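You operate a simulated robot arm through the tools that you are given. There is no shell and no other tool. Be economical: measure what you need, move in short steps, check, and stop when the job is done.

The job below is to be done with a simulated two-armed robot. You get a single attempt, and the scene is never put back.

JOB
Work out 2 times 5.20 on the adding machine.
Fine: clear the old total first; use the repeat switch and leave it on.
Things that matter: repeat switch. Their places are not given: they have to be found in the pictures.

Only the result counts: the job must be done as asked and must still hold three seconds after the hand-in. Knocking over, shifting, dropping, spilling or breaking anything else fails it.

ROBOT AND FRAMES
Two 7-joint arms with two-finger parallel grippers on one trunk that stands fixed in place. Base frame: the origin is at the foot of the trunk, x ahead of it, y to its left, z up; the work surface is at about z = 0.74. Units: m, rad, N and s.
The left shoulder is at [0.05, 0.161, 1.148], the right one opposite. With the tool pointing down near the work surface each hand reaches from about 0.1 to 0.66 m from the base axis, measured 20 degrees to its own side. Payload 3.43 kg a hand.
The tool frame of a hand sits at the grasp point between the pads (the TCP): z along the fingers, y along the line on which they close. The tips reach 0.03 m beyond it. Largest opening 0.094 m; finger width 0.028, thickness 0.01; the body of the gripper, 0.05 by 0.096 m, starts 0.055 m behind the TCP.
Orientation is that of the tool frame in the base frame, as [roll, pitch, yaw] about the fixed x, y, z axes, in that order (R = Rz(yaw) Ry(pitch) Rx(roll)). With the fingers straight down and closing along the base's y, the tool's x points along the base's -x, its y along +y and its z along -z.

CONTROLS
- The arms move only by the tool send_rows. It takes "left_commands", "right_commands" or both (then of equal length, played together; a hand with none holds still); each is a list of rows, each a list of 7 numbers: the shift along the base's x, y, z in units of 25 mm (1.0 is 25 mm), then the turn, a rotation vector about the base's x, y, z in units of 6 degrees (1.0 is 6 degrees), then the closure, from 0 (fully open) to 1 (shut). In form: [[dx, dy, dz, wx, wy, wz, claw], ...]. A call has 1 to 10 rows; each row shifts and turns the commanded pose from where the row before left it. A call with a number of a shift or a turn outside -1 to 1 is refused whole. Rows are played at 5 a second. More than 0.05 m and 0.15 rad between two rows, or a gripper value outside its range, and nothing of the call is played. Where a pose cannot be reached the arm comes as near as it can. A force on the tool above 60 N (or 10 N above the force at the start of the call, whichever is more), or a blocked arm, ends the call early, and 0.2 s more pass. The fingers move at their own pace (about 0.045 m/s each) and stop on an object; they squeeze with about 21 N. The grip force told is the motor's: it shows also when the fingers shut on nothing. Time passes only in rows, and 0.2 s behind the last, so rows that do not move let the fingers close. It gives the time, the measured TCP pose, the force on the tool (base axes), the opening and the grip force at its end, in the units of the frame above (readings bear some noise), with the torque about the TCP (base axes, N m) and any sound that the robot's microphone picked up.
- Cameras (640 x 400 px; columns grow to the right, rows downward): "scene" is now at [0.1254, -0.0398, 1.2926]; the picture's right is [-0.41, -0.91, 0.00], its down [-0.33, 0.15, -0.93] and it looks along [0.85, -0.39, -0.36] (base axes); focal length 340 px, centre (320, 200). "left" rides on the left gripper at [0.076, -0.014, -0.103] in its tool frame; the picture's right is [0.18, 0.98, 0.00], its down [-0.75, 0.14, -0.64] and it looks along [-0.63, 0.12, 0.77] (tool axes); focal length 243 px, centre (320, 200). "right" rides on the right gripper at [0.076, 0.014, -0.102] in its tool frame; the picture's right is [-0.18, 0.98, 0.00], its down [-0.75, -0.14, -0.64] and it looks along [-0.63, -0.12, 0.77] (tool axes); focal length 243 px, centre (320, 200).
- grab_frame(camera): a new picture of that camera. No time passes.
- lift_body(by): slides the trunk up (or, below 0, down) by that many m; the arms and the scene camera ride with it, the base frame stays. It gives what a move gives, with no picture.
- head_to(pan, tilt): turns the head with the scene camera to pan (to the left, within 1.396 rad either way) and tilt (down, from -0.506 to 1.204), counted from straight ahead of the robot. It gives what a move gives.
- pixel_to_xyz(camera, pixels): for up to 12 pixels [column, row] of the newest picture of that camera ("zoom" is the newest enlarged one), the place [x, y, z] in the base frame of the surface seen there, good to about 0.002 m. No time passes.
- close_up(camera, box): a new picture of the part [left, top, right, bottom] of that camera's present view, enlarged. No time passes.
- sign_off(): hands the job in; it is judged then, once.

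Work in short steps. Measure before you move; look again where a grasp or a placing could have gone wrong, and mend it. You have 80 turns and 48 pictures in all, those below and enlarged ones among them. Open the grippers and draw the arms clear of the work before you hand the job in, unless the task says otherwise; then end with one line.

The tools are called after ">>>" by a JSON object that holds its "name" and its "arguments". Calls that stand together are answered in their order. send_rows: Moves the arms, as the interface text tells. Its arguments: {"type":"object","properties":{"left_commands":{"type":"array","items":{"type":"array","items":{"type":"number"}}},"right_commands":{"type":"array","items":{"type":"array","items":{"type":"number"}}}},"required":[]} The other tools are called the same way: lift_body (by) slides the trunk up or down; head_to (pan, tilt) turns the head that bears the scene camera; grab_frame (camera) takes a picture; pixel_to_xyz (camera, pixels) gives the place of the surface under pixels of a picture; close_up (camera, box) takes an enlarged picture of a part of a camera's view; sign_off () hands the job in.

At the start:

```text
t: 0.0
left_ee_pos: [0.4081, -0.0324, 1.164]
left_orientation: [3.142, -0.001, -3.142]
left_ft_force: [-0.3, 0.4, 0.8]
left_moment: [0.0, 0.0, -0.02]
left_opening: 0.0937
left_finger_force: 0.1
right_ee_pos: [0.3835, -0.4196, 1.1395]
right_orientation: [3.141, -0.001, 3.14]
right_ft_force: [-0.2, -0.5, -0.1]
right_moment: [0.01, 0.0, 0.03]
right_opening: 0.0938
right_finger_force: 0.0
trunk travel left (down, up): [-0.175, 0.092]
head pan, tilt: [-0.426, 0.37]
```

scene: 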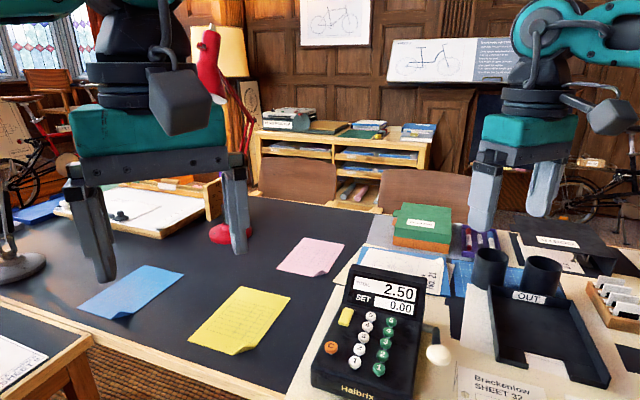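
right: 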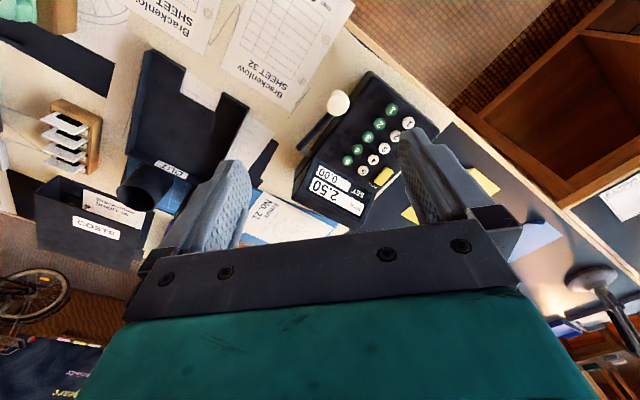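
left: 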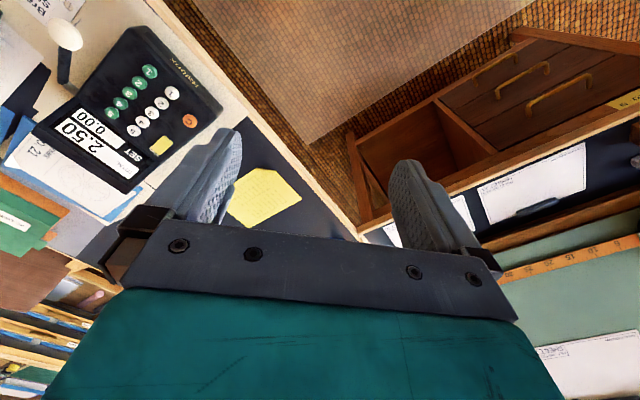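

The adding machine shows around (370,330) in the scene picture: total 2.50, SET 0.00, keys and a side handle. I enlarge it to read the keys.

>>> {"name": "close_up", "arguments": {"camera": "scene", "box": [300, 250, 460, 400]}}

>>> {"name": "close_up", "arguments": {"camera": "left", "box": [30, 10, 240, 200]}}

>>> {"name": "close_up", "arguments": {"camera": "right", "box": [280, 60, 450, 230]}}

```text
2.67 times, centred on (380, 325) of scene
```

zoom: 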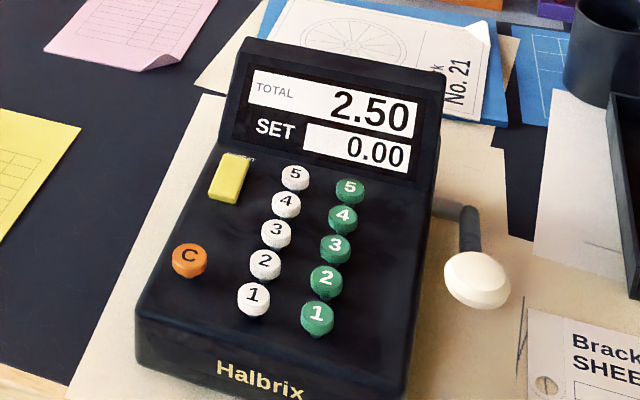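

```text
2.11 times, centred on (135, 105) of left
```

zoom: 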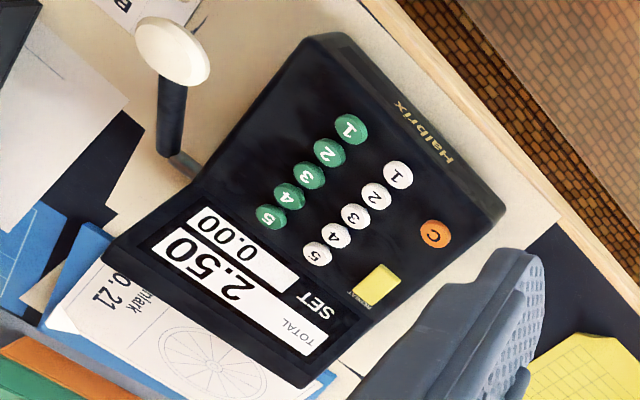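

```text
2.35 times, centred on (365, 145) of right
```

zoom: 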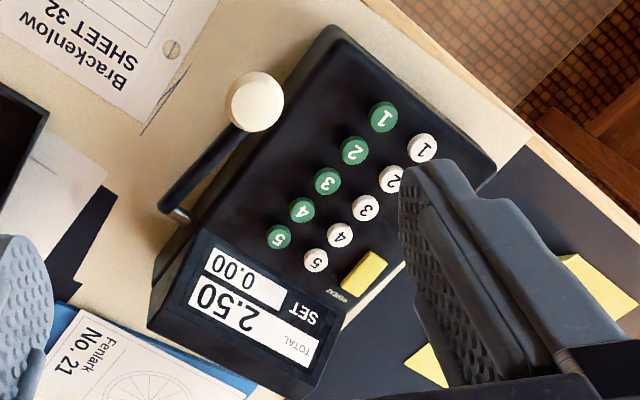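

The keys are readable: white 1–5 (probably units), green 1–5 (probably tenths), orange C, yellow REPEAT and a crank handle with a white knob. I measure their places from both the scene camera and the right zoom.

>>> {"name": "pixel_to_xyz", "arguments": {"camera": "zoom", "pixels": [[315, 261], [355, 150], [340, 235], [365, 207], [327, 182], [422, 147], [383, 117], [364, 271], [254, 102], [200, 170], [172, 211], [278, 237]]}}

>>> {"name": "pixel_to_xyz", "arguments": {"camera": "scene", "pixels": [[331, 347], [346, 317], [342, 323], [349, 311], [437, 355], [422, 328], [373, 316], [382, 355], [325, 365], [395, 375], [350, 280], [410, 290]]}}

>>> {"name": "pixel_to_xyz", "arguments": {"camera": "left", "pixels": [[190, 121], [159, 146], [155, 151], [165, 140], [65, 34], [62, 80], [139, 130], [137, 83], [172, 94], [150, 71], [119, 103], [209, 80]]}}

```text
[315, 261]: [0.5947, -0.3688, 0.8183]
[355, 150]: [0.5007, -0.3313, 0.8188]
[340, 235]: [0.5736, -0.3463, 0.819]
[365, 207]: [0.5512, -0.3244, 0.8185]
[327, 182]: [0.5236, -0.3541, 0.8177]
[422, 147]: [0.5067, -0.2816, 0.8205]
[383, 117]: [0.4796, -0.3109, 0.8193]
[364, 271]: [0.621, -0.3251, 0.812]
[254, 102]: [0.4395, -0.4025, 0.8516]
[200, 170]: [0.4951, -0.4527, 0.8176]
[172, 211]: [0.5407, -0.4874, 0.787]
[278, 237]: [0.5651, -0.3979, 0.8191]
```

```text
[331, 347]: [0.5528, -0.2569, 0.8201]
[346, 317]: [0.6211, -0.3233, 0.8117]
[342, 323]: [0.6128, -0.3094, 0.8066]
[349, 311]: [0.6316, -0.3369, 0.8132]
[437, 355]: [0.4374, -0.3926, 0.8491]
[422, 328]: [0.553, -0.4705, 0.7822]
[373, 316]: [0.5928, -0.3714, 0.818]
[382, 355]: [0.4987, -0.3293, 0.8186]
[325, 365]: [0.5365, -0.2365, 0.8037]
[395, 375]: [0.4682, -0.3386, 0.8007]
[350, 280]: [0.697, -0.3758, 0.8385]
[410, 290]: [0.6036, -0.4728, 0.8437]
```

```text
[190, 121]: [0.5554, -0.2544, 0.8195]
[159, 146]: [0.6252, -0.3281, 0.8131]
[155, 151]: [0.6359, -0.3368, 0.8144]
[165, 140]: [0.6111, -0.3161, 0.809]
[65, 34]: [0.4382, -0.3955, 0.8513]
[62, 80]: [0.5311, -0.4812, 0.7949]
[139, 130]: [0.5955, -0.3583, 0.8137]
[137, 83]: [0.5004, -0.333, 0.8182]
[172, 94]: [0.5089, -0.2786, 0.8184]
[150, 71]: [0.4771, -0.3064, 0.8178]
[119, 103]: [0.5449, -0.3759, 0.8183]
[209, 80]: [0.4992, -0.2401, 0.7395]
```

Machine axes: key columns run along about (0.7,-0.71), so turning the gripper 45° aligns it with the keys. I shut the right gripper and bring it above C (0.554,-0.256) at a safe height.

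>>> {"name": "send_rows", "arguments": {"right_commands": [[0.8525, 0.818, -0.5, 0, 0, 0.9375, 1], [0.8525, 0.818, -0.5, 0, 0, 0.9375, 1], [0.8525, 0.818, -0.5, 0, 0, 0.9375, 1], [0.8525, 0.818, -0.5, 0, 0, 0.9375, 1], [0.8525, 0.818, -0.5, 0, 0, 0.9375, 1], [0.8525, 0.818, -0.5, 0, 0, 0.9375, 1], [0.8525, 0.818, -0.5, 0, 0, 0.9375, 1], [0.8525, 0.818, -0.5, 0, 0, 0.9375, 1], [0, 0, -1, 0, 0, 0, 1], [0, 0, -1, 0, 0, 0, 1]]}}

>>> {"name": "grab_frame", "arguments": {"camera": "scene"}}

>>> {"name": "grab_frame", "arguments": {"camera": "right"}}

```text
t: 2.2
left_ee_pos: [0.4076, -0.0325, 1.1642]
left_orientation: [-3.14, 0.001, 3.141]
left_ft_force: [0.2, 0.2, 0.4]
left_moment: [0.0, 0.01, -0.01]
left_opening: 0.0941
left_finger_force: 0.1
right_ee_pos: [0.4714, -0.188, 0.9844]
right_orientation: [3.141, 0.001, -2.357]
right_ft_force: [0.4, 0.2, -0.6]
right_moment: [0.01, 0.0, 0.02]
right_opening: 0.0001
right_finger_force: 20.5
right hand out of reach, approached as far as the arm can: row 5, 6, 7, 8
trunk travel left (down, up): [-0.175, 0.092]
head pan, tilt: [-0.426, 0.37]
```

```text
41 pictures are left
```

scene: 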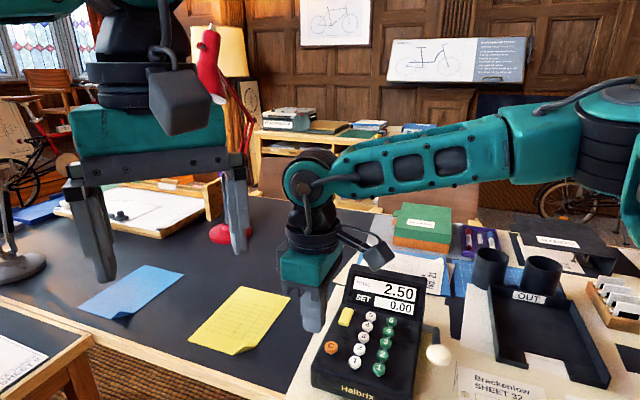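

```text
40 pictures are left
```

right: 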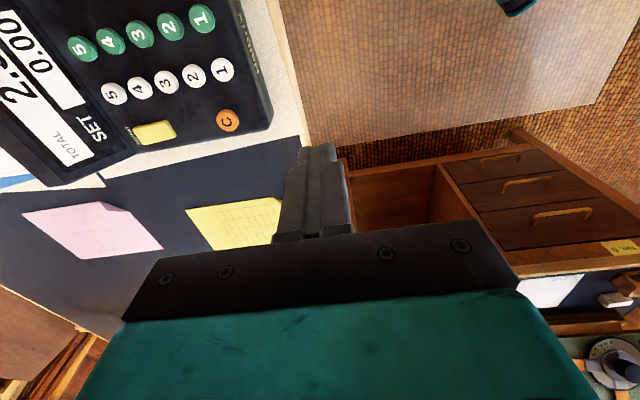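

The right arm hit its reach limit at height, ending at (0.471,-0.188,0.984). I lower it first, then move forward toward C.

>>> {"name": "send_rows", "arguments": {"right_commands": [[0, -0.5, -0.8, 0, 0, 0, 1], [0, -0.5, -0.8, 0, 0, 0, 1], [0, -0.5, -0.8, 0, 0, 0, 1], [0.6, -0.3, -0.4, 0, 0, 0, 1], [0.6, -0.3, -0.4, 0, 0, 0, 1], [0.6, -0.3, 0, 0, 0, 0, 1], [0.7, -0.3, 0, 0, 0, 0, 1], [0.7, 0, 0, 0, 0, 0, 1]]}}

```text
t: 4.0
left_ee_pos: [0.409, -0.0316, 1.1641]
left_orientation: [-3.14, -0.001, 3.14]
left_ft_force: [1.5, -0.2, 0.6]
left_moment: [-0.05, 0.01, -0.01]
left_opening: 0.0943
left_finger_force: 0.1
right_ee_pos: [0.4608, -0.2016, 0.9057]
right_orientation: [-3.138, 0.0, -2.361]
right_ft_force: [-0.6, 0.0, 0.7]
right_moment: [0.0, 0.0, 0.02]
right_opening: 0.0
right_finger_force: 21.4
right hand out of reach, approached as far as the arm can: row 1, 2, 3, 4, 5, 6, 7, 8
trunk travel left (down, up): [-0.175, 0.092]
head pan, tilt: [-0.426, 0.37]
```

The wrist seems to be at a joint limit with this yaw. The gripper also fits the keys turned the other way (−45°), so I turn back by 90° in place with a small raise.

>>> {"name": "send_rows", "arguments": {"right_commands": [[0, 0, 0.5, 0, 0, -1, 1], [0, -0.3, 0.2, 0, 0, -1, 1], [0, -0.3, 0, 0, 0, -1, 1], [0, -0.3, 0, 0, 0, -1, 1], [0, -0.3, 0, 0, 0, -1, 1], [0, -0.3, 0, 0, 0, -1, 1], [0, -0.3, 0, 0, 0, -1, 1], [0, -0.3, 0, 0, 0, -1, 1]]}}

>>> {"name": "send_rows", "arguments": {"right_commands": [[0.5, 0, 0, 0, 0, -1, 1], [0.5, 0, 0, 0, 0, -1, 1], [0.5, 0, 0, 0, 0, -1, 1], [0.5, 0, 0, 0, 0, -1, 1], [0.5, 0, 0, 0, 0, -1, 1], [0.5, 0, 0, 0, 0, -1, 1], [0.5, 0, 0, 0, 0, -1, 1], [0, 0, 0, 0, 0, 0, 1]]}}

```text
t: 5.8
left_ee_pos: [0.4085, -0.0322, 1.1639]
left_orientation: [3.141, 0.002, -3.141]
left_ft_force: [-0.3, 0.4, 0.0]
left_moment: [0.0, 0.0, -0.02]
left_opening: 0.0938
left_finger_force: 0.0
right_ee_pos: [0.4615, -0.2542, 0.9233]
right_orientation: [3.141, 0.0, 3.088]
right_ft_force: [-0.3, 0.0, -0.4]
right_moment: [0.0, -0.02, 0.02]
right_opening: 0.0
right_finger_force: 21.6
trunk travel left (down, up): [-0.175, 0.092]
head pan, tilt: [-0.426, 0.37]
```

```text
t: 7.6
left_ee_pos: [0.4092, -0.0329, 1.1631]
left_orientation: [3.141, 0.001, -3.141]
left_ft_force: [0.4, -0.3, -0.2]
left_moment: [0.03, 0.05, 0.04]
left_opening: 0.0941
left_finger_force: 0.2
right_ee_pos: [0.5371, -0.2589, 0.9301]
right_orientation: [3.139, 0.001, 2.354]
right_ft_force: [0.0, 0.2, 0.5]
right_moment: [-0.02, 0.0, -0.02]
right_opening: 0.0
right_finger_force: 21.5
right hand out of reach, approached as far as the arm can: row 6, 7
trunk travel left (down, up): [-0.175, 0.092]
head pan, tilt: [-0.426, 0.37]
```

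Now (0.537,-0.259,0.930), close to the limit. I lower to 0.89 while moving toward C to see if the reach improves lower down.

>>> {"name": "send_rows", "arguments": {"right_commands": [[0, 0, -0.8, 0, 0, 0, 1], [0, 0, -0.8, 0, 0, 0, 1], [0.35, 0.05, 0, 0, 0, 0, 1], [0.35, 0.05, 0, 0, 0, 0, 1], [0, 0, 0, 0, 0, 0, 1]]}}

>>> {"name": "grab_frame", "arguments": {"camera": "right"}}

>>> {"name": "grab_frame", "arguments": {"camera": "scene"}}

```text
t: 8.8
left_ee_pos: [0.408, -0.0327, 1.1641]
left_orientation: [3.141, 0.0, 3.14]
left_ft_force: [-0.5, 0.2, -0.9]
left_moment: [0.0, -0.01, 0.0]
left_opening: 0.0941
left_finger_force: 0.0
right_ee_pos: [0.5291, -0.2709, 0.9056]
right_orientation: [3.138, 0.0, 2.356]
right_ft_force: [-0.3, 1.1, -0.1]
right_moment: [-0.01, -0.01, -0.01]
right_opening: 0.0001
right_finger_force: 21.0
right hand out of reach, approached as far as the arm can: row 1, 2, 3, 4
trunk travel left (down, up): [-0.175, 0.092]
head pan, tilt: [-0.426, 0.37]
```

```text
39 pictures are left
```

right: 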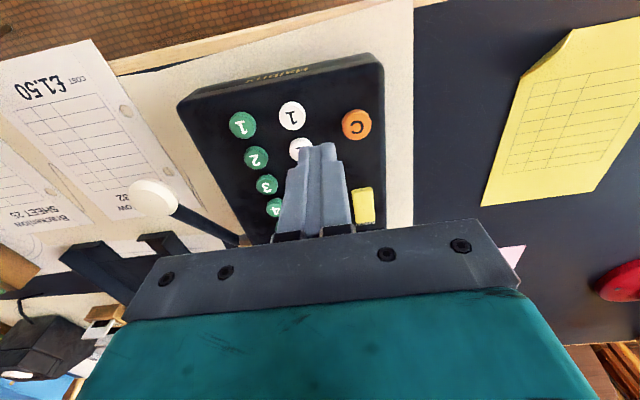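

```text
38 pictures are left
```

scene: 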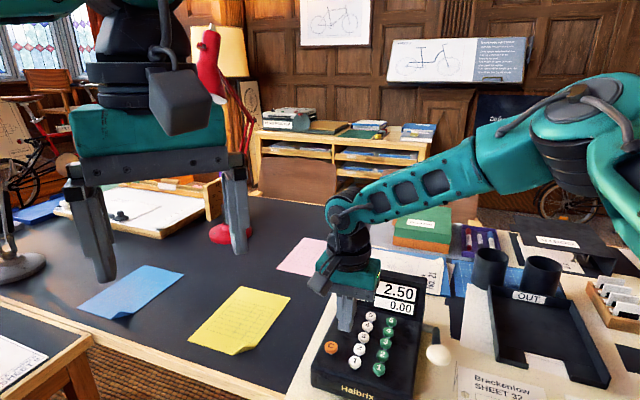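

Lower means less reach, so the trunk should go down. I raise the right hand first (to about 1.06), then lower the trunk 0.14.

>>> {"name": "send_rows", "arguments": {"right_commands": [[0, 0, 0.8, 0, 0, 0, 1], [0, 0, 0.8, 0, 0, 0, 1], [0, 0, 0.8, 0, 0, 0, 1], [0, 0, 0.8, 0, 0, 0, 1], [0, 0, 0.8, 0, 0, 0, 1], [0, 0, 0.8, 0, 0, 0, 1], [0, 0, 0.8, 0, 0, 0, 1], [0, 0, 0.8, 0, 0, 0, 1]]}}

>>> {"name": "lift_body", "arguments": {"by": -0.14}}

```text
t: 10.6
left_ee_pos: [0.4087, -0.0321, 1.1646]
left_orientation: [-3.141, 0.0, 3.141]
left_ft_force: [0.4, 0.1, -0.3]
left_moment: [-0.01, 0.03, 0.01]
left_opening: 0.0937
left_finger_force: 0.1
right_ee_pos: [0.5295, -0.27, 1.0651]
right_orientation: [3.141, 0.001, 2.357]
right_ft_force: [0.6, 0.6, 0.1]
right_moment: [-0.04, -0.03, 0.0]
right_opening: 0.0
right_finger_force: 20.9
trunk travel left (down, up): [-0.175, 0.092]
head pan, tilt: [-0.426, 0.37]
```

```text
t: 12.3
left_ee_pos: [0.4096, -0.0321, 1.0233]
left_orientation: [3.141, -0.001, 3.14]
left_ft_force: [1.1, -0.9, 0.1]
left_moment: [0.02, 0.01, 0.0]
left_opening: 0.0939
left_finger_force: 0.0
right_ee_pos: [0.5282, -0.271, 0.9245]
right_orientation: [3.138, 0.001, 2.355]
right_ft_force: [-0.5, 0.0, -0.1]
right_moment: [-0.06, 0.03, -0.03]
right_opening: 0.0
right_finger_force: 21.1
trunk travel left (down, up): [-0.035, 0.232]
head pan, tilt: [-0.426, 0.37]
```

Trunk is down; the right hand is at (0.528,-0.271,0.9245). I move over C (0.554,-0.256) and down to about 0.875.

>>> {"name": "send_rows", "arguments": {"right_commands": [[0.5, 0.3, 0, 0, 0, 0, 1], [0.54, 0.3, 0, 0, 0, 0, 1], [0, 0, -1, 0, 0, 0, 1], [0, 0, -0.8, 0, 0, 0, 1], [0, 0, 0, 0, 0, 0, 1]]}}

>>> {"name": "grab_frame", "arguments": {"camera": "right"}}

>>> {"name": "grab_frame", "arguments": {"camera": "scene"}}

```text
t: 13.5
left_ee_pos: [0.4095, -0.0329, 1.0229]
left_orientation: [-3.141, -0.001, -3.141]
left_ft_force: [0.2, 0.1, 0.4]
left_moment: [-0.01, 0.03, -0.01]
left_opening: 0.094
left_finger_force: 0.0
right_ee_pos: [0.5549, -0.2532, 0.8803]
right_orientation: [-3.141, 0.0, 2.357]
right_ft_force: [0.0, -0.5, 0.8]
right_moment: [-0.01, 0.0, 0.0]
right_opening: 0.0
right_finger_force: 20.6
trunk travel left (down, up): [-0.035, 0.232]
head pan, tilt: [-0.426, 0.37]
```

```text
37 pictures are left
```

right: 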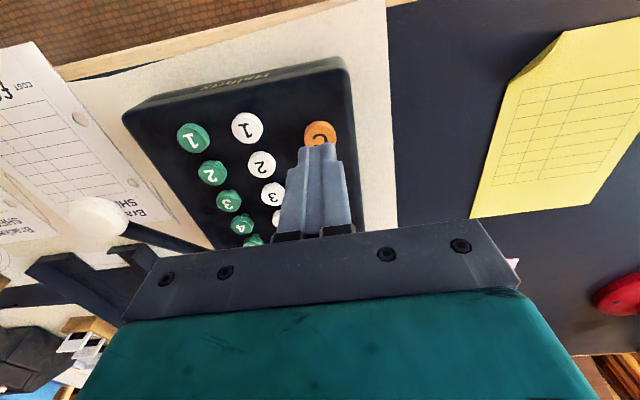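

```text
36 pictures are left
```

scene: 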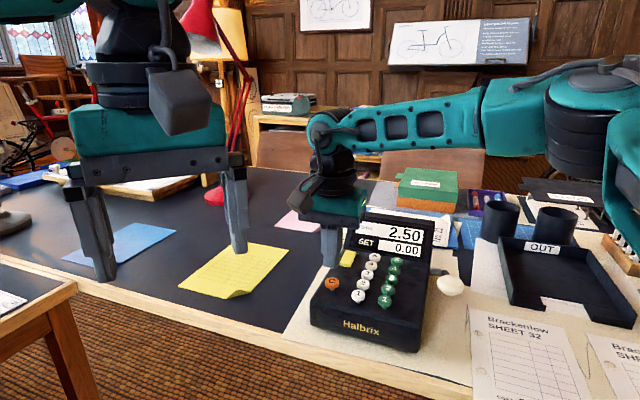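

The tip is right over C, about 30 mm above. I press down to about 5 mm below the cap's top and come up again, watching force and display.

>>> {"name": "send_rows", "arguments": {"right_commands": [[0, -0.1, -0.8, 0, 0, 0, 1], [0, 0, -0.4, 0, 0, 0, 1], [0, 0, -0.1, 0, 0, 0, 1], [0, 0, -0.1, 0, 0, 0, 1]]}}

>>> {"name": "close_up", "arguments": {"camera": "scene", "box": [300, 200, 470, 360]}}

```text
t: 14.5
left_ee_pos: [0.4085, -0.0325, 1.0246]
left_orientation: [3.142, 0.0, 3.14]
left_ft_force: [-0.4, 0.3, -0.3]
left_moment: [-0.01, 0.06, 0.0]
left_opening: 0.0941
left_finger_force: 0.0
right_ee_pos: [0.556, -0.2577, 0.8448]
right_orientation: [3.14, 0.003, 2.356]
right_ft_force: [1.7, 1.1, 1.7]
right_moment: [0.06, 0.0, 0.0]
right_opening: 0.0
right_finger_force: 21.0
trunk travel left (down, up): [-0.035, 0.232]
head pan, tilt: [-0.426, 0.37]
heard: click
```

```text
2.50 times, centred on (385, 280) of scene
```

zoom: 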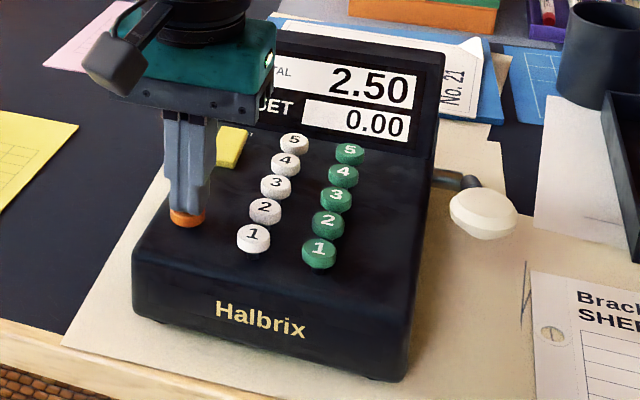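

A click was heard but the total still reads 2.50. I release and look again.

>>> {"name": "send_rows", "arguments": {"right_commands": [[0, 0, 0.8, 0, 0, 0, 1], [0, 0, 0.8, 0, 0, 0, 1]]}}

>>> {"name": "close_up", "arguments": {"camera": "scene", "box": [300, 200, 470, 360]}}

```text
t: 15.1
left_ee_pos: [0.4081, -0.032, 1.0235]
left_orientation: [3.141, -0.002, -3.141]
left_ft_force: [-0.2, 0.4, 0.4]
left_moment: [-0.02, -0.02, -0.01]
left_opening: 0.0941
left_finger_force: 0.1
right_ee_pos: [0.555, -0.2573, 0.8846]
right_orientation: [-3.141, -0.001, 2.357]
right_ft_force: [0.0, -0.7, 0.0]
right_moment: [-0.01, 0.01, -0.01]
right_opening: 0.0
right_finger_force: 21.2
trunk travel left (down, up): [-0.035, 0.232]
head pan, tilt: [-0.426, 0.37]
```

```text
2.50 times, centred on (385, 280) of scene
```

zoom: 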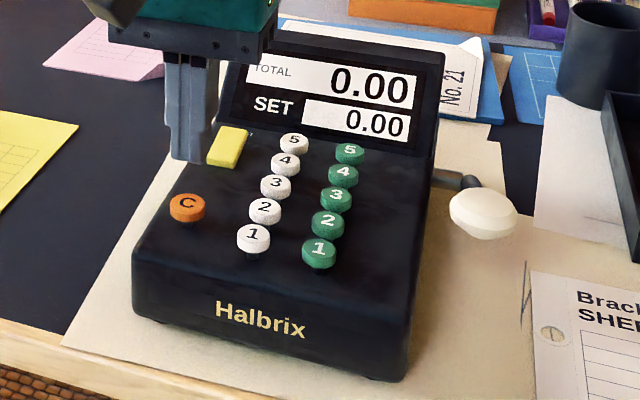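

Total is now 0.00 after release. I measure the gap between white 5 and the display's foot, and the repeat switch's ends, before moving.

>>> {"name": "pixel_to_xyz", "arguments": {"camera": "zoom", "pixels": [[293, 140], [292, 130], [290, 126], [288, 120], [285, 166], [285, 158], [328, 220], [238, 133], [230, 146], [218, 158], [308, 138], [322, 130]]}}

>>> {"name": "close_up", "arguments": {"camera": "scene", "box": [335, 230, 415, 290]}}

```text
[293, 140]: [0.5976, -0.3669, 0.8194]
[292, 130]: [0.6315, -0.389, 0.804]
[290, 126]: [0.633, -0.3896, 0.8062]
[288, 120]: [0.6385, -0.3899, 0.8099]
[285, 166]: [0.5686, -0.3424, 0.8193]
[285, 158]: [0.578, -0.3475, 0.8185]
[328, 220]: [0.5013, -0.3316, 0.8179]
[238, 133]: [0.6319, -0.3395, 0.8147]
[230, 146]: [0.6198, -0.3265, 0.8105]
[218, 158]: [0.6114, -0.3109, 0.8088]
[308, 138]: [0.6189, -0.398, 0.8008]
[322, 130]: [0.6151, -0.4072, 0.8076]
```

```text
6.67 times, centred on (375, 260) of scene
```

zoom: 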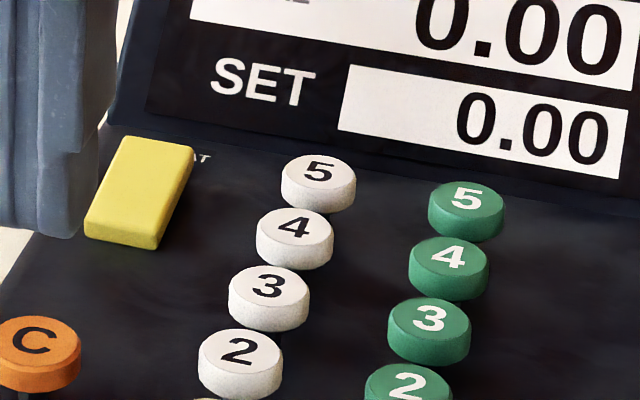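

White 5 is 39 mm from the display foot, so the tip fits. The rocker stands raised at its far (REPEAT label) end, so that's the end to press. I first press white 5 at (0.596,-0.368).

>>> {"name": "send_rows", "arguments": {"right_commands": [[0.33, -0.89, 0, 0, 0, 0, 1], [0.33, -0.89, 0, 0, 0, 0, 1], [0.33, -0.89, 0, 0, 0, 0, 1], [0.33, -0.89, 0, 0, 0, 0, 1], [0.32, -0.88, 0, 0, 0, 0, 1], [0, 0, 0, 0, 0, 0, 1]]}}

>>> {"name": "grab_frame", "arguments": {"camera": "right"}}

```text
t: 16.5
left_ee_pos: [0.4079, -0.0325, 1.0233]
left_orientation: [-3.141, -0.001, -3.141]
left_ft_force: [0.1, 0.3, -0.7]
left_moment: [-0.04, 0.0, -0.01]
left_opening: 0.0939
left_finger_force: 0.2
right_ee_pos: [0.5897, -0.3702, 0.8851]
right_orientation: [-3.141, 0.002, 2.356]
right_ft_force: [0.6, -1.0, -0.3]
right_moment: [0.04, 0.0, 0.0]
right_opening: 0.0002
right_finger_force: 21.3
right hand out of reach, approached as far as the arm can: row 5
trunk travel left (down, up): [-0.035, 0.232]
head pan, tilt: [-0.426, 0.37]
```

```text
32 pictures are left
```

right: 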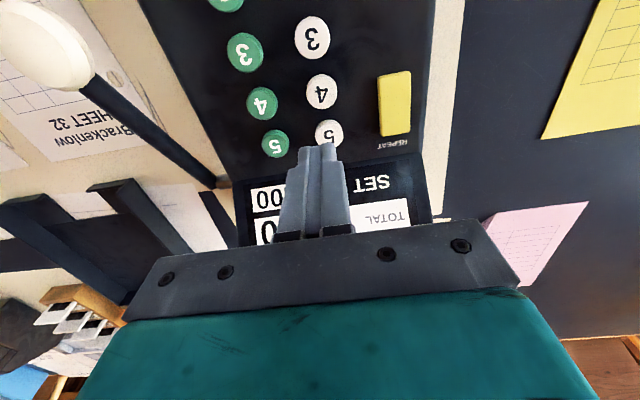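

Reach is marginal here, and the switch lies further out. I raise the hand 35 mm and lower the trunk the remaining 34 mm.

>>> {"name": "send_rows", "arguments": {"right_commands": [[0, 0, 0.8, 0, 0, 0, 1], [0, 0, 0.7, 0, 0, 0, 1]]}}

>>> {"name": "lift_body", "arguments": {"by": -0.034}}

>>> {"name": "send_rows", "arguments": {"right_commands": [[0.3, 0.08, 0, 0, 0, 0, 1], [0, 0, -0.8, 0, 0, 0, 1], [0, 0, 0, 0, 0, 0, 1]]}}

```text
t: 17.1
left_ee_pos: [0.4081, -0.0321, 1.0233]
left_orientation: [3.141, -0.001, -3.141]
left_ft_force: [-0.7, -0.6, 0.0]
left_moment: [0.01, 0.01, 0.01]
left_opening: 0.094
left_finger_force: 0.1
right_ee_pos: [0.59, -0.369, 0.9238]
right_orientation: [3.14, 0.002, 2.356]
right_ft_force: [0.1, 0.0, 0.2]
right_moment: [0.03, -0.03, 0.01]
right_opening: 0.0
right_finger_force: 20.8
trunk travel left (down, up): [-0.035, 0.232]
head pan, tilt: [-0.426, 0.37]
```

```text
t: 17.9
left_ee_pos: [0.4089, -0.032, 0.99]
left_orientation: [-3.141, -0.002, -3.14]
left_ft_force: [0.2, 0.1, 0.1]
left_moment: [-0.01, 0.04, -0.05]
left_opening: 0.0937
left_finger_force: 0.0
right_ee_pos: [0.5905, -0.3701, 0.8884]
right_orientation: [3.141, -0.001, 2.356]
right_ft_force: [-0.5, -0.5, 0.8]
right_moment: [0.04, 0.0, 0.0]
right_opening: 0.0002
right_finger_force: 21.1
trunk travel left (down, up): [-0.001, 0.266]
head pan, tilt: [-0.426, 0.37]
```

```text
t: 18.6
left_ee_pos: [0.4081, -0.0316, 0.9895]
left_orientation: [-3.141, 0.0, 3.141]
left_ft_force: [-0.9, -0.4, -0.5]
left_moment: [-0.03, -0.01, -0.02]
left_opening: 0.0938
left_finger_force: 0.1
right_ee_pos: [0.5904, -0.3701, 0.8681]
right_orientation: [3.14, -0.001, 2.354]
right_ft_force: [-0.3, 0.4, -0.6]
right_moment: [-0.03, 0.0, -0.01]
right_opening: 0.0
right_finger_force: 20.7
right hand out of reach, approached as far as the arm can: row 1
trunk travel left (down, up): [-0.001, 0.266]
head pan, tilt: [-0.426, 0.37]
```

The tip is at (0.590,-0.370), within 5 mm of white 5's centre and mostly sideways off, clear of white 4. I press.

>>> {"name": "send_rows", "arguments": {"right_commands": [[0, 0, -0.6, 0, 0, 0, 1], [0, 0, -0.18, 0, 0, 0, 1], [0, 0, -0.14, 0, 0, 0, 1], [0, 0, 0.6, 0, 0, 0, 1], [0, 0, 0.8, 0, 0, 0, 1]]}}

>>> {"name": "close_up", "arguments": {"camera": "scene", "box": [300, 180, 470, 340]}}

```text
t: 19.9
left_ee_pos: [0.4085, -0.0322, 0.9899]
left_orientation: [3.141, 0.0, -3.141]
left_ft_force: [-0.6, 1.2, -0.5]
left_moment: [0.0, -0.01, 0.01]
left_opening: 0.094
left_finger_force: 0.0
right_ee_pos: [0.5904, -0.3692, 0.8818]
right_orientation: [3.141, 0.001, 2.354]
right_ft_force: [0.0, 0.3, 0.7]
right_moment: [-0.01, -0.02, 0.04]
right_opening: 0.0
right_finger_force: 21.3
trunk travel left (down, up): [-0.001, 0.266]
head pan, tilt: [-0.426, 0.37]
```

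```text
2.50 times, centred on (385, 260) of scene
```

zoom: 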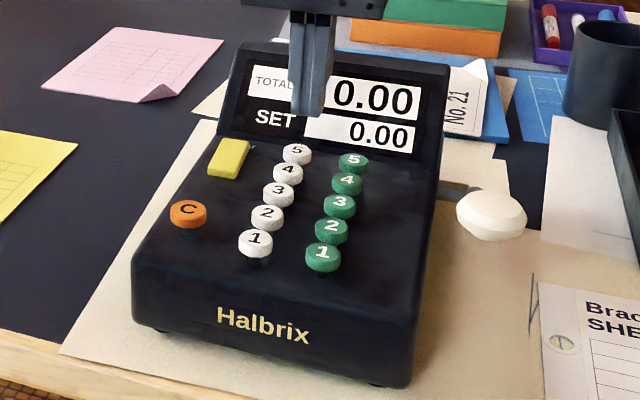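

No click and SET still 0.00; I didn't go deep enough. I press again, to about 0.841.

>>> {"name": "send_rows", "arguments": {"right_commands": [[0, 0, -0.9, 0, 0, 0, 1], [0, 0, -0.5, 0, 0, 0, 1], [0, 0, -0.12, 0, 0, 0, 1], [0, 0, -0.1, 0, 0, 0, 1], [0, 0, 0, 0, 0, 0, 1]]}}

```text
t: 21.1
left_ee_pos: [0.4078, -0.0319, 0.9903]
left_orientation: [-3.141, -0.001, -3.141]
left_ft_force: [0.4, -0.1, 0.0]
left_moment: [0.01, 0.01, -0.01]
left_opening: 0.094
left_finger_force: 0.1
right_ee_pos: [0.5882, -0.3694, 0.8429]
right_orientation: [3.138, 0.005, 2.356]
right_ft_force: [3.6, -3.1, 7.9]
right_moment: [-0.04, -0.13, 0.0]
right_opening: 0.0
right_finger_force: 21.1
trunk travel left (down, up): [-0.001, 0.266]
head pan, tilt: [-0.426, 0.37]
heard: click
```

A click at 8 N. I raise and read the display.

>>> {"name": "send_rows", "arguments": {"right_commands": [[0, 0, 0.8, 0, 0, 0, 1], [0, 0, 0.9, 0, 0, 0, 1]]}}

>>> {"name": "close_up", "arguments": {"camera": "scene", "box": [300, 180, 470, 340]}}

```text
t: 21.6
left_ee_pos: [0.408, -0.0324, 0.989]
left_orientation: [3.141, 0.0, -3.141]
left_ft_force: [0.0, -0.1, 0.0]
left_moment: [-0.01, -0.03, -0.03]
left_opening: 0.0941
left_finger_force: 0.0
right_ee_pos: [0.5893, -0.3691, 0.8842]
right_orientation: [3.141, -0.002, 2.356]
right_ft_force: [-1.0, 0.3, 0.0]
right_moment: [0.0, -0.03, 0.0]
right_opening: 0.0001
right_finger_force: 20.7
trunk travel left (down, up): [-0.001, 0.266]
head pan, tilt: [-0.426, 0.37]
```

```text
2.50 times, centred on (385, 260) of scene
```

zoom: 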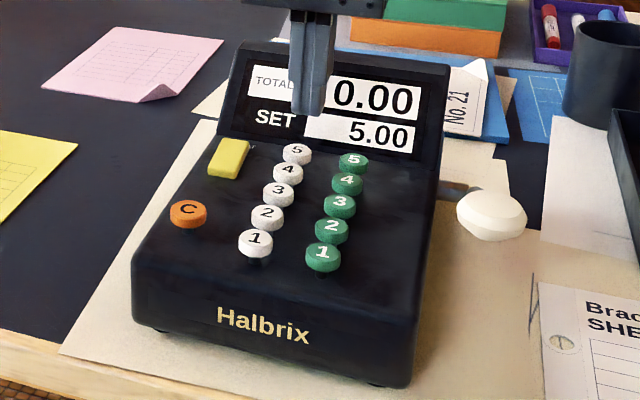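

SET is 5.00. Next green 2 at (0.501,-0.3315): move over and press to about 0.842.

>>> {"name": "send_rows", "arguments": {"right_commands": [[-0.89, 0.375, 0, 0, 0, 0, 1], [-0.88, 0.375, 0, 0, 0, 0, 1], [-0.88, 0.375, 0, 0, 0, 0, 1], [-0.88, 0.375, 0, 0, 0, 0, 1], [0, 0, 0, 0, 0, 0, 1], [0, 0, -0.9, 0, 0, 0, 1], [0, 0, -0.5, 0, 0, 0, 1]]}}

>>> {"name": "close_up", "arguments": {"camera": "scene", "box": [300, 180, 470, 340]}}

```text
t: 23.2
left_ee_pos: [0.4088, -0.0317, 0.9898]
left_orientation: [3.141, 0.0, 3.14]
left_ft_force: [0.9, -0.1, -0.1]
left_moment: [0.0, -0.03, -0.03]
left_opening: 0.0941
left_finger_force: 0.2
right_ee_pos: [0.5012, -0.3311, 0.8487]
right_orientation: [3.139, 0.0, 2.356]
right_ft_force: [0.9, -0.5, 0.7]
right_moment: [-0.02, 0.02, -0.02]
right_opening: 0.0
right_finger_force: 20.3
trunk travel left (down, up): [-0.001, 0.266]
head pan, tilt: [-0.426, 0.37]
```

```text
2.50 times, centred on (385, 260) of scene
```

zoom: 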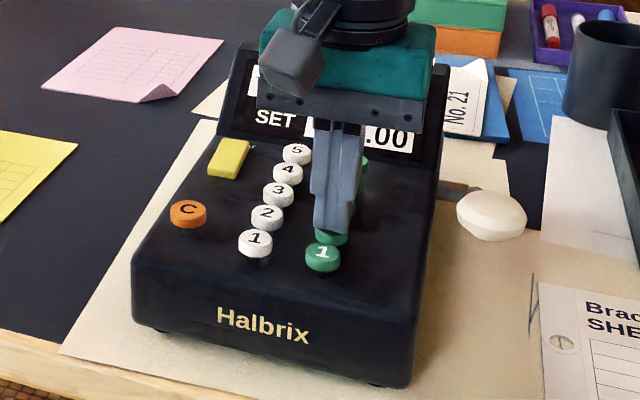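

The tip sits on green 2, clear of green 1 and 3. I press 6 mm further, then lift.

>>> {"name": "send_rows", "arguments": {"right_commands": [[0, 0, -0.12, 0, 0, 0, 1], [0, 0, -0.12, 0, 0, 0, 1], [0, 0, 0, 0, 0, 0, 1], [0, 0, 0.8, 0, 0, 0, 1], [0, 0, 0.9, 0, 0, 0, 1]]}}

>>> {"name": "close_up", "arguments": {"camera": "scene", "box": [300, 180, 470, 340]}}

```text
t: 24.4
left_ee_pos: [0.4079, -0.0314, 0.9891]
left_orientation: [-3.141, 0.0, -3.141]
left_ft_force: [0.4, 0.3, -0.8]
left_moment: [0.01, 0.0, 0.01]
left_opening: 0.0936
left_finger_force: 0.0
right_ee_pos: [0.5019, -0.3314, 0.8854]
right_orientation: [3.14, 0.0, 2.356]
right_ft_force: [0.7, 0.3, -0.2]
right_moment: [0.01, 0.03, -0.04]
right_opening: 0.0
right_finger_force: 20.6
trunk travel left (down, up): [-0.001, 0.266]
head pan, tilt: [-0.426, 0.37]
heard: click
```

```text
2.50 times, centred on (385, 260) of scene
```

zoom: 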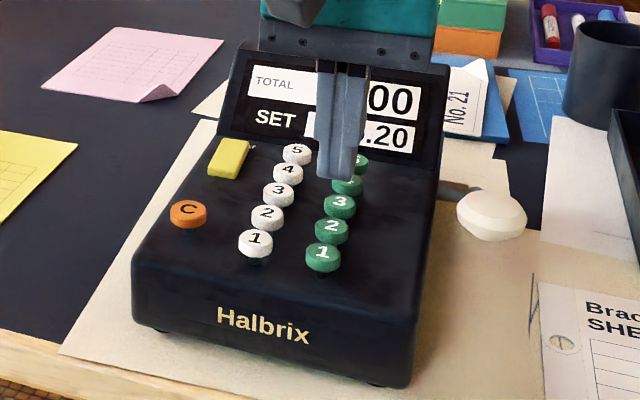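

Green 2 registered (x.20). Now the repeat rocker's far end near (0.634,-0.338): I tilt the tool forward 12° to gain reach and hover over it.

>>> {"name": "send_rows", "arguments": {"right_commands": [[0.4, 0, 0.6, 0, -0.5, 0, 1], [0.96, -0.08, 0, 0, -0.5, 0, 1], [0.96, -0.08, 0, 0, -0.5, 0, 1], [0.96, -0.08, 0, 0, -0.5, 0, 1], [0.96, -0.08, 0, 0, 0, 0, 1], [0.96, -0.08, 0, 0, 0, 0, 1], [0, 0, -0.4, 0, 0, 0, 1], [0, 0, 0, 0, 0, 0, 1]]}}

>>> {"name": "grab_frame", "arguments": {"camera": "right"}}

>>> {"name": "close_up", "arguments": {"camera": "scene", "box": [320, 190, 440, 290]}}

```text
t: 26.2
left_ee_pos: [0.4087, -0.033, 0.989]
left_orientation: [3.141, 0.001, 3.141]
left_ft_force: [0.1, 1.2, 0.3]
left_moment: [0.02, -0.01, 0.02]
left_opening: 0.0943
left_finger_force: 0.1
right_ee_pos: [0.6284, -0.3408, 0.8898]
right_orientation: [2.993, 0.147, 2.346]
right_ft_force: [0.1, -0.3, 0.8]
right_moment: [0.01, -0.01, 0.03]
right_opening: 0.0
right_finger_force: 20.6
right hand out of reach, approached as far as the arm can: row 6
trunk travel left (down, up): [-0.001, 0.266]
head pan, tilt: [-0.426, 0.37]
```

```text
27 pictures are left
```

right: 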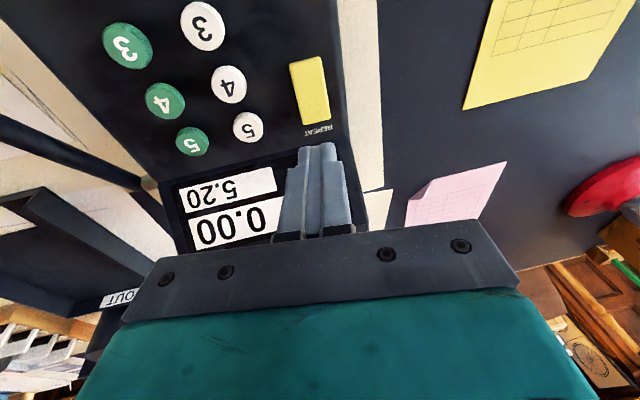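

```text
4.00 times, centred on (380, 240) of scene
```

zoom: 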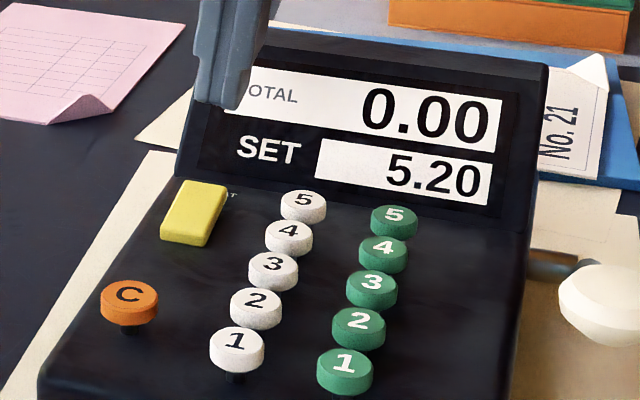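

SET shows 5.20. The tip is above the rocker's far end at about (0.635,-0.341); I descend most of the way and check.

>>> {"name": "send_rows", "arguments": {"right_commands": [[0, 0, -0.7, 0, 0, 0, 1], [0, 0, -0.7, 0, 0, 0, 1], [0, 0, 0, 0, 0, 0, 1]]}}

>>> {"name": "close_up", "arguments": {"camera": "scene", "box": [320, 190, 440, 290]}}

>>> {"name": "close_up", "arguments": {"camera": "right", "box": [220, 40, 420, 190]}}

```text
t: 27.1
left_ee_pos: [0.4085, -0.0326, 0.989]
left_orientation: [3.14, 0.001, 3.141]
left_ft_force: [-0.9, 0.7, 0.3]
left_moment: [0.01, 0.01, 0.03]
left_opening: 0.0939
left_finger_force: 0.1
right_ee_pos: [0.6278, -0.3421, 0.8543]
right_orientation: [2.992, 0.149, 2.344]
right_ft_force: [-0.6, 0.4, 0.3]
right_moment: [-0.01, -0.01, -0.02]
right_opening: 0.0002
right_finger_force: 21.4
trunk travel left (down, up): [-0.001, 0.266]
head pan, tilt: [-0.426, 0.37]
```

```text
4.00 times, centred on (380, 240) of scene
```

zoom: 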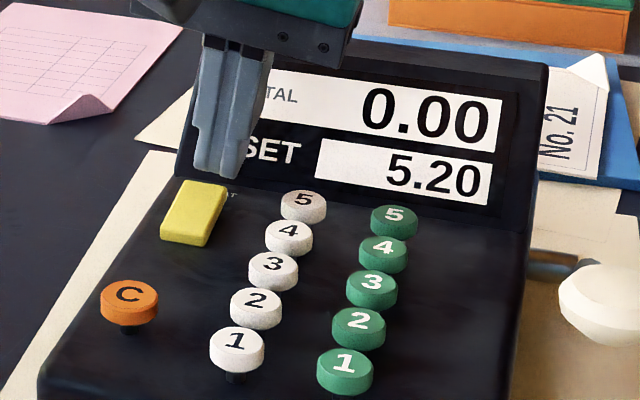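

```text
2.67 times, centred on (320, 115) of right
```

zoom: 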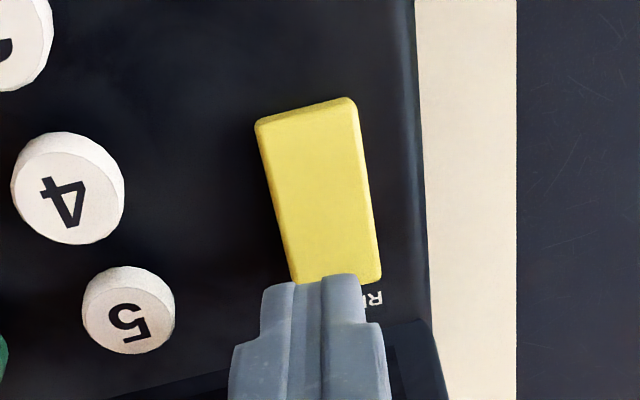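

The tip is just over the rocker's far edge, about 10 mm above it. I shift 3 mm toward the rocker and press down.

>>> {"name": "send_rows", "arguments": {"right_commands": [[-0.1, 0.1, -0.2, 0, 0, 0, 1], [0, 0, -0.25, 0, 0, 0, 1], [0, 0, -0.1, 0, 0, 0, 1], [0, 0, -0.1, 0, 0, 0, 1]]}}

>>> {"name": "close_up", "arguments": {"camera": "scene", "box": [320, 190, 440, 290]}}

```text
t: 28.1
left_ee_pos: [0.4074, -0.033, 0.9909]
left_orientation: [-3.139, 0.003, 3.141]
left_ft_force: [0.6, -0.4, -0.2]
left_moment: [0.02, 0.01, 0.02]
left_opening: 0.0939
left_finger_force: 0.1
right_ee_pos: [0.6255, -0.3413, 0.8443]
right_orientation: [2.983, 0.156, 2.342]
right_ft_force: [6.1, -8.6, 21.6]
right_moment: [-0.1, -0.08, 0.06]
right_opening: 0.0001
right_finger_force: 21.1
trunk travel left (down, up): [-0.001, 0.266]
head pan, tilt: [-0.426, 0.37]
```

```text
4.00 times, centred on (380, 240) of scene
```

zoom: 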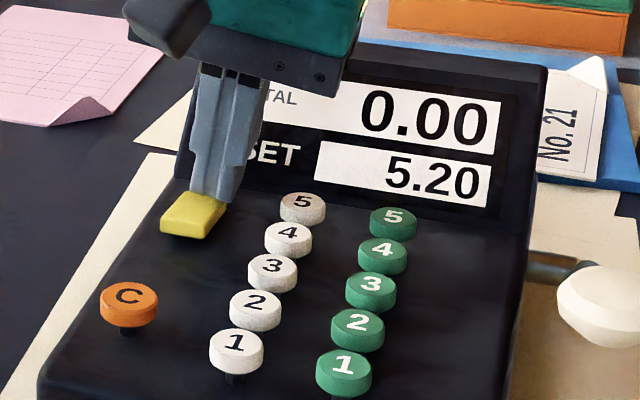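

22 N reaction without a click yet; the rocker resists, pressed near its far end. I press a bit further.

>>> {"name": "send_rows", "arguments": {"right_commands": [[0.08, -0.08, -0.1, 0, 0, 0, 1], [0, 0, -0.12, 0, 0, 0, 1], [0, 0, -0.1, 0, 0, 0, 1]]}}

>>> {"name": "close_up", "arguments": {"camera": "right", "box": [220, 40, 420, 190]}}

```text
t: 28.9
left_ee_pos: [0.4064, -0.0308, 0.9915]
left_orientation: [-3.139, 0.003, -3.14]
left_ft_force: [0.0, -0.2, 0.6]
left_moment: [-0.04, 0.03, -0.02]
left_opening: 0.0941
left_finger_force: 0.0
right_ee_pos: [0.6261, -0.3414, 0.8432]
right_orientation: [2.973, 0.164, 2.34]
right_ft_force: [8.3, -3.2, 44.0]
right_moment: [0.17, 0.0, -0.29]
right_opening: 0.0001
right_finger_force: 21.3
right hand out of reach, approached as far as the arm can: row 2
trunk travel left (down, up): [-0.001, 0.266]
head pan, tilt: [-0.426, 0.37]
```

```text
2.67 times, centred on (320, 115) of right
```

zoom: 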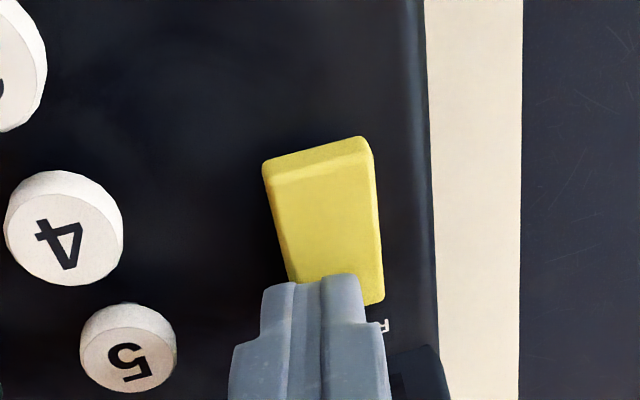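

The rocker's near end looks raised now. I lift and inspect it from both cameras.

>>> {"name": "send_rows", "arguments": {"right_commands": [[0, 0, 0.5, 0, 0, 0, 1], [0, 0, 1, 0, 0, 0, 1], [-0.5, -0.5, 1, 0, 0, 0, 1], [0, 0, 0, 0, 0, 0, 1]]}}

>>> {"name": "close_up", "arguments": {"camera": "scene", "box": [335, 210, 415, 270]}}

>>> {"name": "pixel_to_xyz", "arguments": {"camera": "zoom", "pixels": [[150, 170], [140, 190], [125, 210], [115, 225], [160, 155], [130, 200]]}}

```text
t: 29.9
left_ee_pos: [0.4077, -0.0319, 0.9907]
left_orientation: [3.14, -0.001, -3.141]
left_ft_force: [-0.1, 0.3, -0.4]
left_moment: [-0.04, -0.01, 0.05]
left_opening: 0.0939
left_finger_force: 0.0
right_ee_pos: [0.6101, -0.3567, 0.8918]
right_orientation: [2.994, 0.145, 2.345]
right_ft_force: [-0.3, -0.5, -0.3]
right_moment: [-0.04, -0.01, 0.0]
right_opening: 0.0001
right_finger_force: 21.0
trunk travel left (down, up): [-0.001, 0.266]
head pan, tilt: [-0.426, 0.37]
```

```text
6.67 times, centred on (375, 240) of scene
```

zoom: 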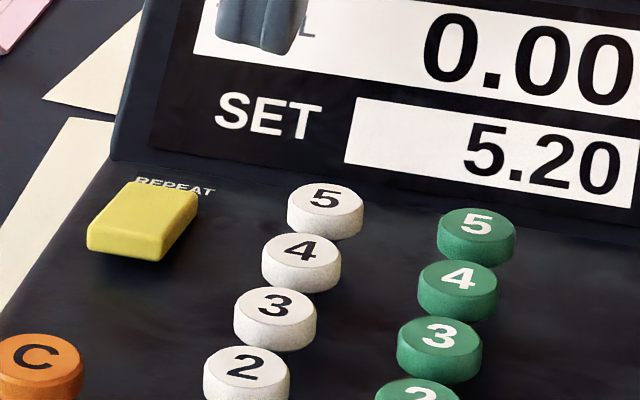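

```text
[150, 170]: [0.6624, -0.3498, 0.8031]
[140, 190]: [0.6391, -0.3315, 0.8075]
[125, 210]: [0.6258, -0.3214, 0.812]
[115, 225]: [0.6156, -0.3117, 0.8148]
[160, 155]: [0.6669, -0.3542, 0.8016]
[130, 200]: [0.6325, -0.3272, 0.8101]
```

The rocker has flipped: REPEAT label fully visible and near end raised (0.815 against 0.8075 at the far end). Next the crank: I undo the tilt and go above the knob (0.438,-0.394).

>>> {"name": "send_rows", "arguments": {"right_commands": [[-0.2, 0, 1, 0, 0, 0, 1], [-0.95, -0.2, 0.2, 0, 0.5, 0, 1], [-0.95, -0.2, 0, 0, 0.5, 0, 1], [-0.95, -0.2, 0, 0, 0.5, 0, 1], [-0.95, -0.2, 0, 0, 0.5, 0, 1], [-0.95, -0.2, 0, 0, 0, 0, 1], [-0.95, -0.25, 0, 0, 0, 0, 1], [-0.95, -0.25, 0, 0, 0, 0, 1], [0, 0, 0, 0, 0, 0, 1]]}}

>>> {"name": "close_up", "arguments": {"camera": "scene", "box": [320, 160, 520, 320]}}

>>> {"name": "close_up", "arguments": {"camera": "left", "box": [0, 0, 240, 180]}}

```text
t: 31.9
left_ee_pos: [0.4085, -0.0329, 0.9891]
left_orientation: [3.141, 0.0, 3.142]
left_ft_force: [-0.4, 0.9, -0.6]
left_moment: [0.01, -0.03, 0.01]
left_opening: 0.0942
left_finger_force: 0.0
right_ee_pos: [0.4397, -0.3914, 0.9237]
right_orientation: [-3.141, 0.0, 2.358]
right_ft_force: [-0.1, -0.4, 0.4]
right_moment: [0.0, 0.04, 0.0]
right_opening: 0.0
right_finger_force: 20.8
trunk travel left (down, up): [-0.001, 0.266]
head pan, tilt: [-0.426, 0.37]
```

```text
2.50 times, centred on (420, 240) of scene
```

zoom: 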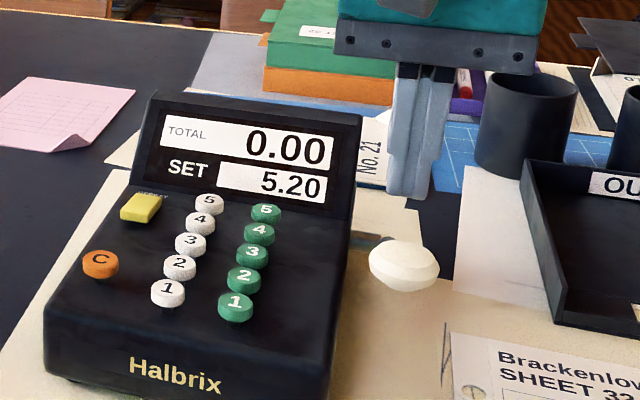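

```text
2.22 times, centred on (120, 90) of left
```

zoom: 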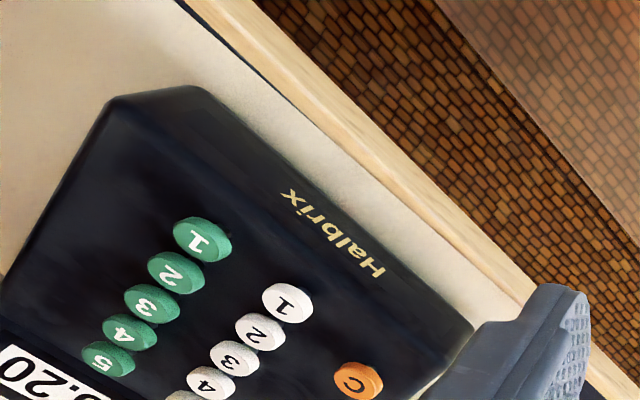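

TCP is above the knob, tips at 0.894 and knob top at 0.851. I press the knob down in steps, following its arc slightly toward the user.

>>> {"name": "send_rows", "arguments": {"right_commands": [[0, 0, -0.9, 0, 0, 0, 1], [0, 0, -0.8, 0, 0, 0, 1], [-0.08, 0.08, -0.4, 0, 0, 0, 1], [-0.08, 0.08, -0.4, 0, 0, 0, 1], [-0.05, 0.05, -0.4, 0, 0, 0, 1]]}}

>>> {"name": "close_up", "arguments": {"camera": "scene", "box": [320, 160, 520, 320]}}

```text
t: 33.0
left_ee_pos: [0.4066, -0.0312, 0.9895]
left_orientation: [-3.139, -0.001, 3.141]
left_ft_force: [-0.3, 0.2, 0.5]
left_moment: [-0.03, 0.0, -0.02]
left_opening: 0.094
left_finger_force: 0.1
right_ee_pos: [0.4354, -0.3865, 0.8506]
right_orientation: [3.14, 0.0, 2.356]
right_ft_force: [-2.8, 3.1, 4.0]
right_moment: [0.02, 0.0, -0.02]
right_opening: 0.0
right_finger_force: 21.3
trunk travel left (down, up): [-0.001, 0.266]
head pan, tilt: [-0.426, 0.37]
```

```text
2.50 times, centred on (420, 240) of scene
```

zoom: 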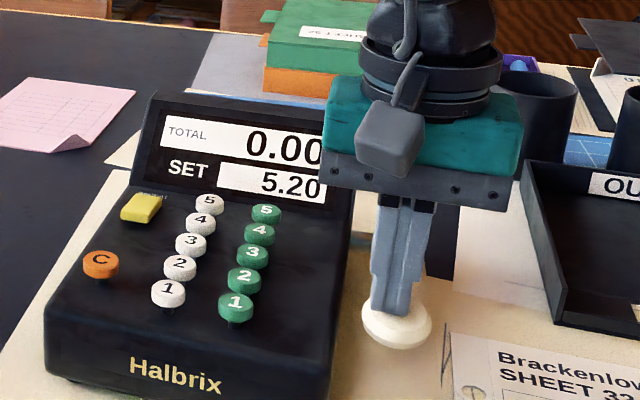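

The handle yields with about 5 N (display still 0.00). I continue down, watching for a click.

>>> {"name": "send_rows", "arguments": {"right_commands": [[0, 0, -0.4, 0, 0, 0, 1], [0, 0, -0.4, 0, 0, 0, 1], [0, 0, -0.4, 0, 0, 0, 1], [0.05, -0.05, -0.3, 0, 0, 0, 1]]}}

>>> {"name": "close_up", "arguments": {"camera": "scene", "box": [320, 160, 520, 320]}}

```text
t: 34.1
left_ee_pos: [0.4046, -0.0302, 0.9921]
left_orientation: [-3.137, 0.004, 3.142]
left_ft_force: [-0.6, 0.1, -0.2]
left_moment: [-0.02, 0.0, 0.01]
left_opening: 0.0944
left_finger_force: 0.0
right_ee_pos: [0.4341, -0.3867, 0.8241]
right_orientation: [3.136, 0.013, 2.357]
right_ft_force: [-23.3, -1.3, 37.8]
right_moment: [-0.52, 0.43, -0.28]
right_opening: 0.0001
right_finger_force: 21.3
trunk travel left (down, up): [-0.001, 0.266]
head pan, tilt: [-0.426, 0.37]
stopped in row 4 (right hand): the force on the tool passed its limit at 61 N (the readings are from after the stop); the commanded pose is now the measured one
```

```text
2.50 times, centred on (420, 240) of scene
```

zoom: 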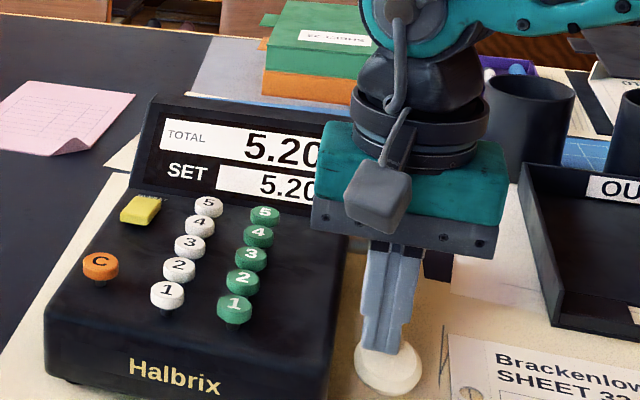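

Total reads 5.20 at the stop (TCP z ≈0.824). I raise the hand to let the handle return and check that SET holds.

>>> {"name": "send_rows", "arguments": {"right_commands": [[0, 0, 0.3, 0, 0, 0, 1], [0, 0, 0.5, 0, 0, 0, 1], [0, 0, 0.6, 0, 0, 0, 1], [0.05, -0.05, 0.6, 0, 0, 0, 1], [0.1, -0.1, 0.9, 0, 0, 0, 1], [0, 0, 0.9, 0, 0, 0, 1], [0, 0, 0, 0, 0, 0, 1]]}}

>>> {"name": "close_up", "arguments": {"camera": "scene", "box": [320, 160, 520, 320]}}

>>> {"name": "pixel_to_xyz", "arguments": {"camera": "zoom", "pixels": [[405, 258], [100, 263], [236, 302]]}}

```text
t: 35.8
left_ee_pos: [0.4074, -0.0319, 0.9894]
left_orientation: [3.142, 0.0, -3.141]
left_ft_force: [-0.2, -0.9, -0.4]
left_moment: [0.01, 0.02, -0.01]
left_opening: 0.0939
left_finger_force: 0.1
right_ee_pos: [0.4401, -0.3926, 0.9138]
right_orientation: [3.138, 0.007, 2.355]
right_ft_force: [-0.3, -0.2, -0.7]
right_moment: [-0.02, 0.01, 0.0]
right_opening: 0.0002
right_finger_force: 20.8
trunk travel left (down, up): [-0.001, 0.266]
head pan, tilt: [-0.426, 0.37]
```

```text
2.50 times, centred on (420, 240) of scene
```

zoom: 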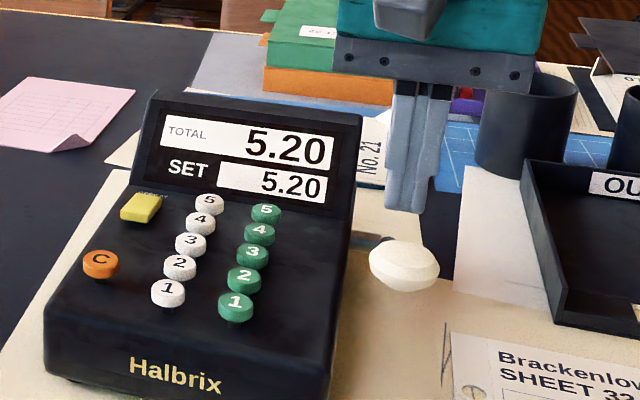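

```text
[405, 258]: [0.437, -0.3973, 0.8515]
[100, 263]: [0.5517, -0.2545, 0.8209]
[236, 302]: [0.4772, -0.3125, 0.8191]
```

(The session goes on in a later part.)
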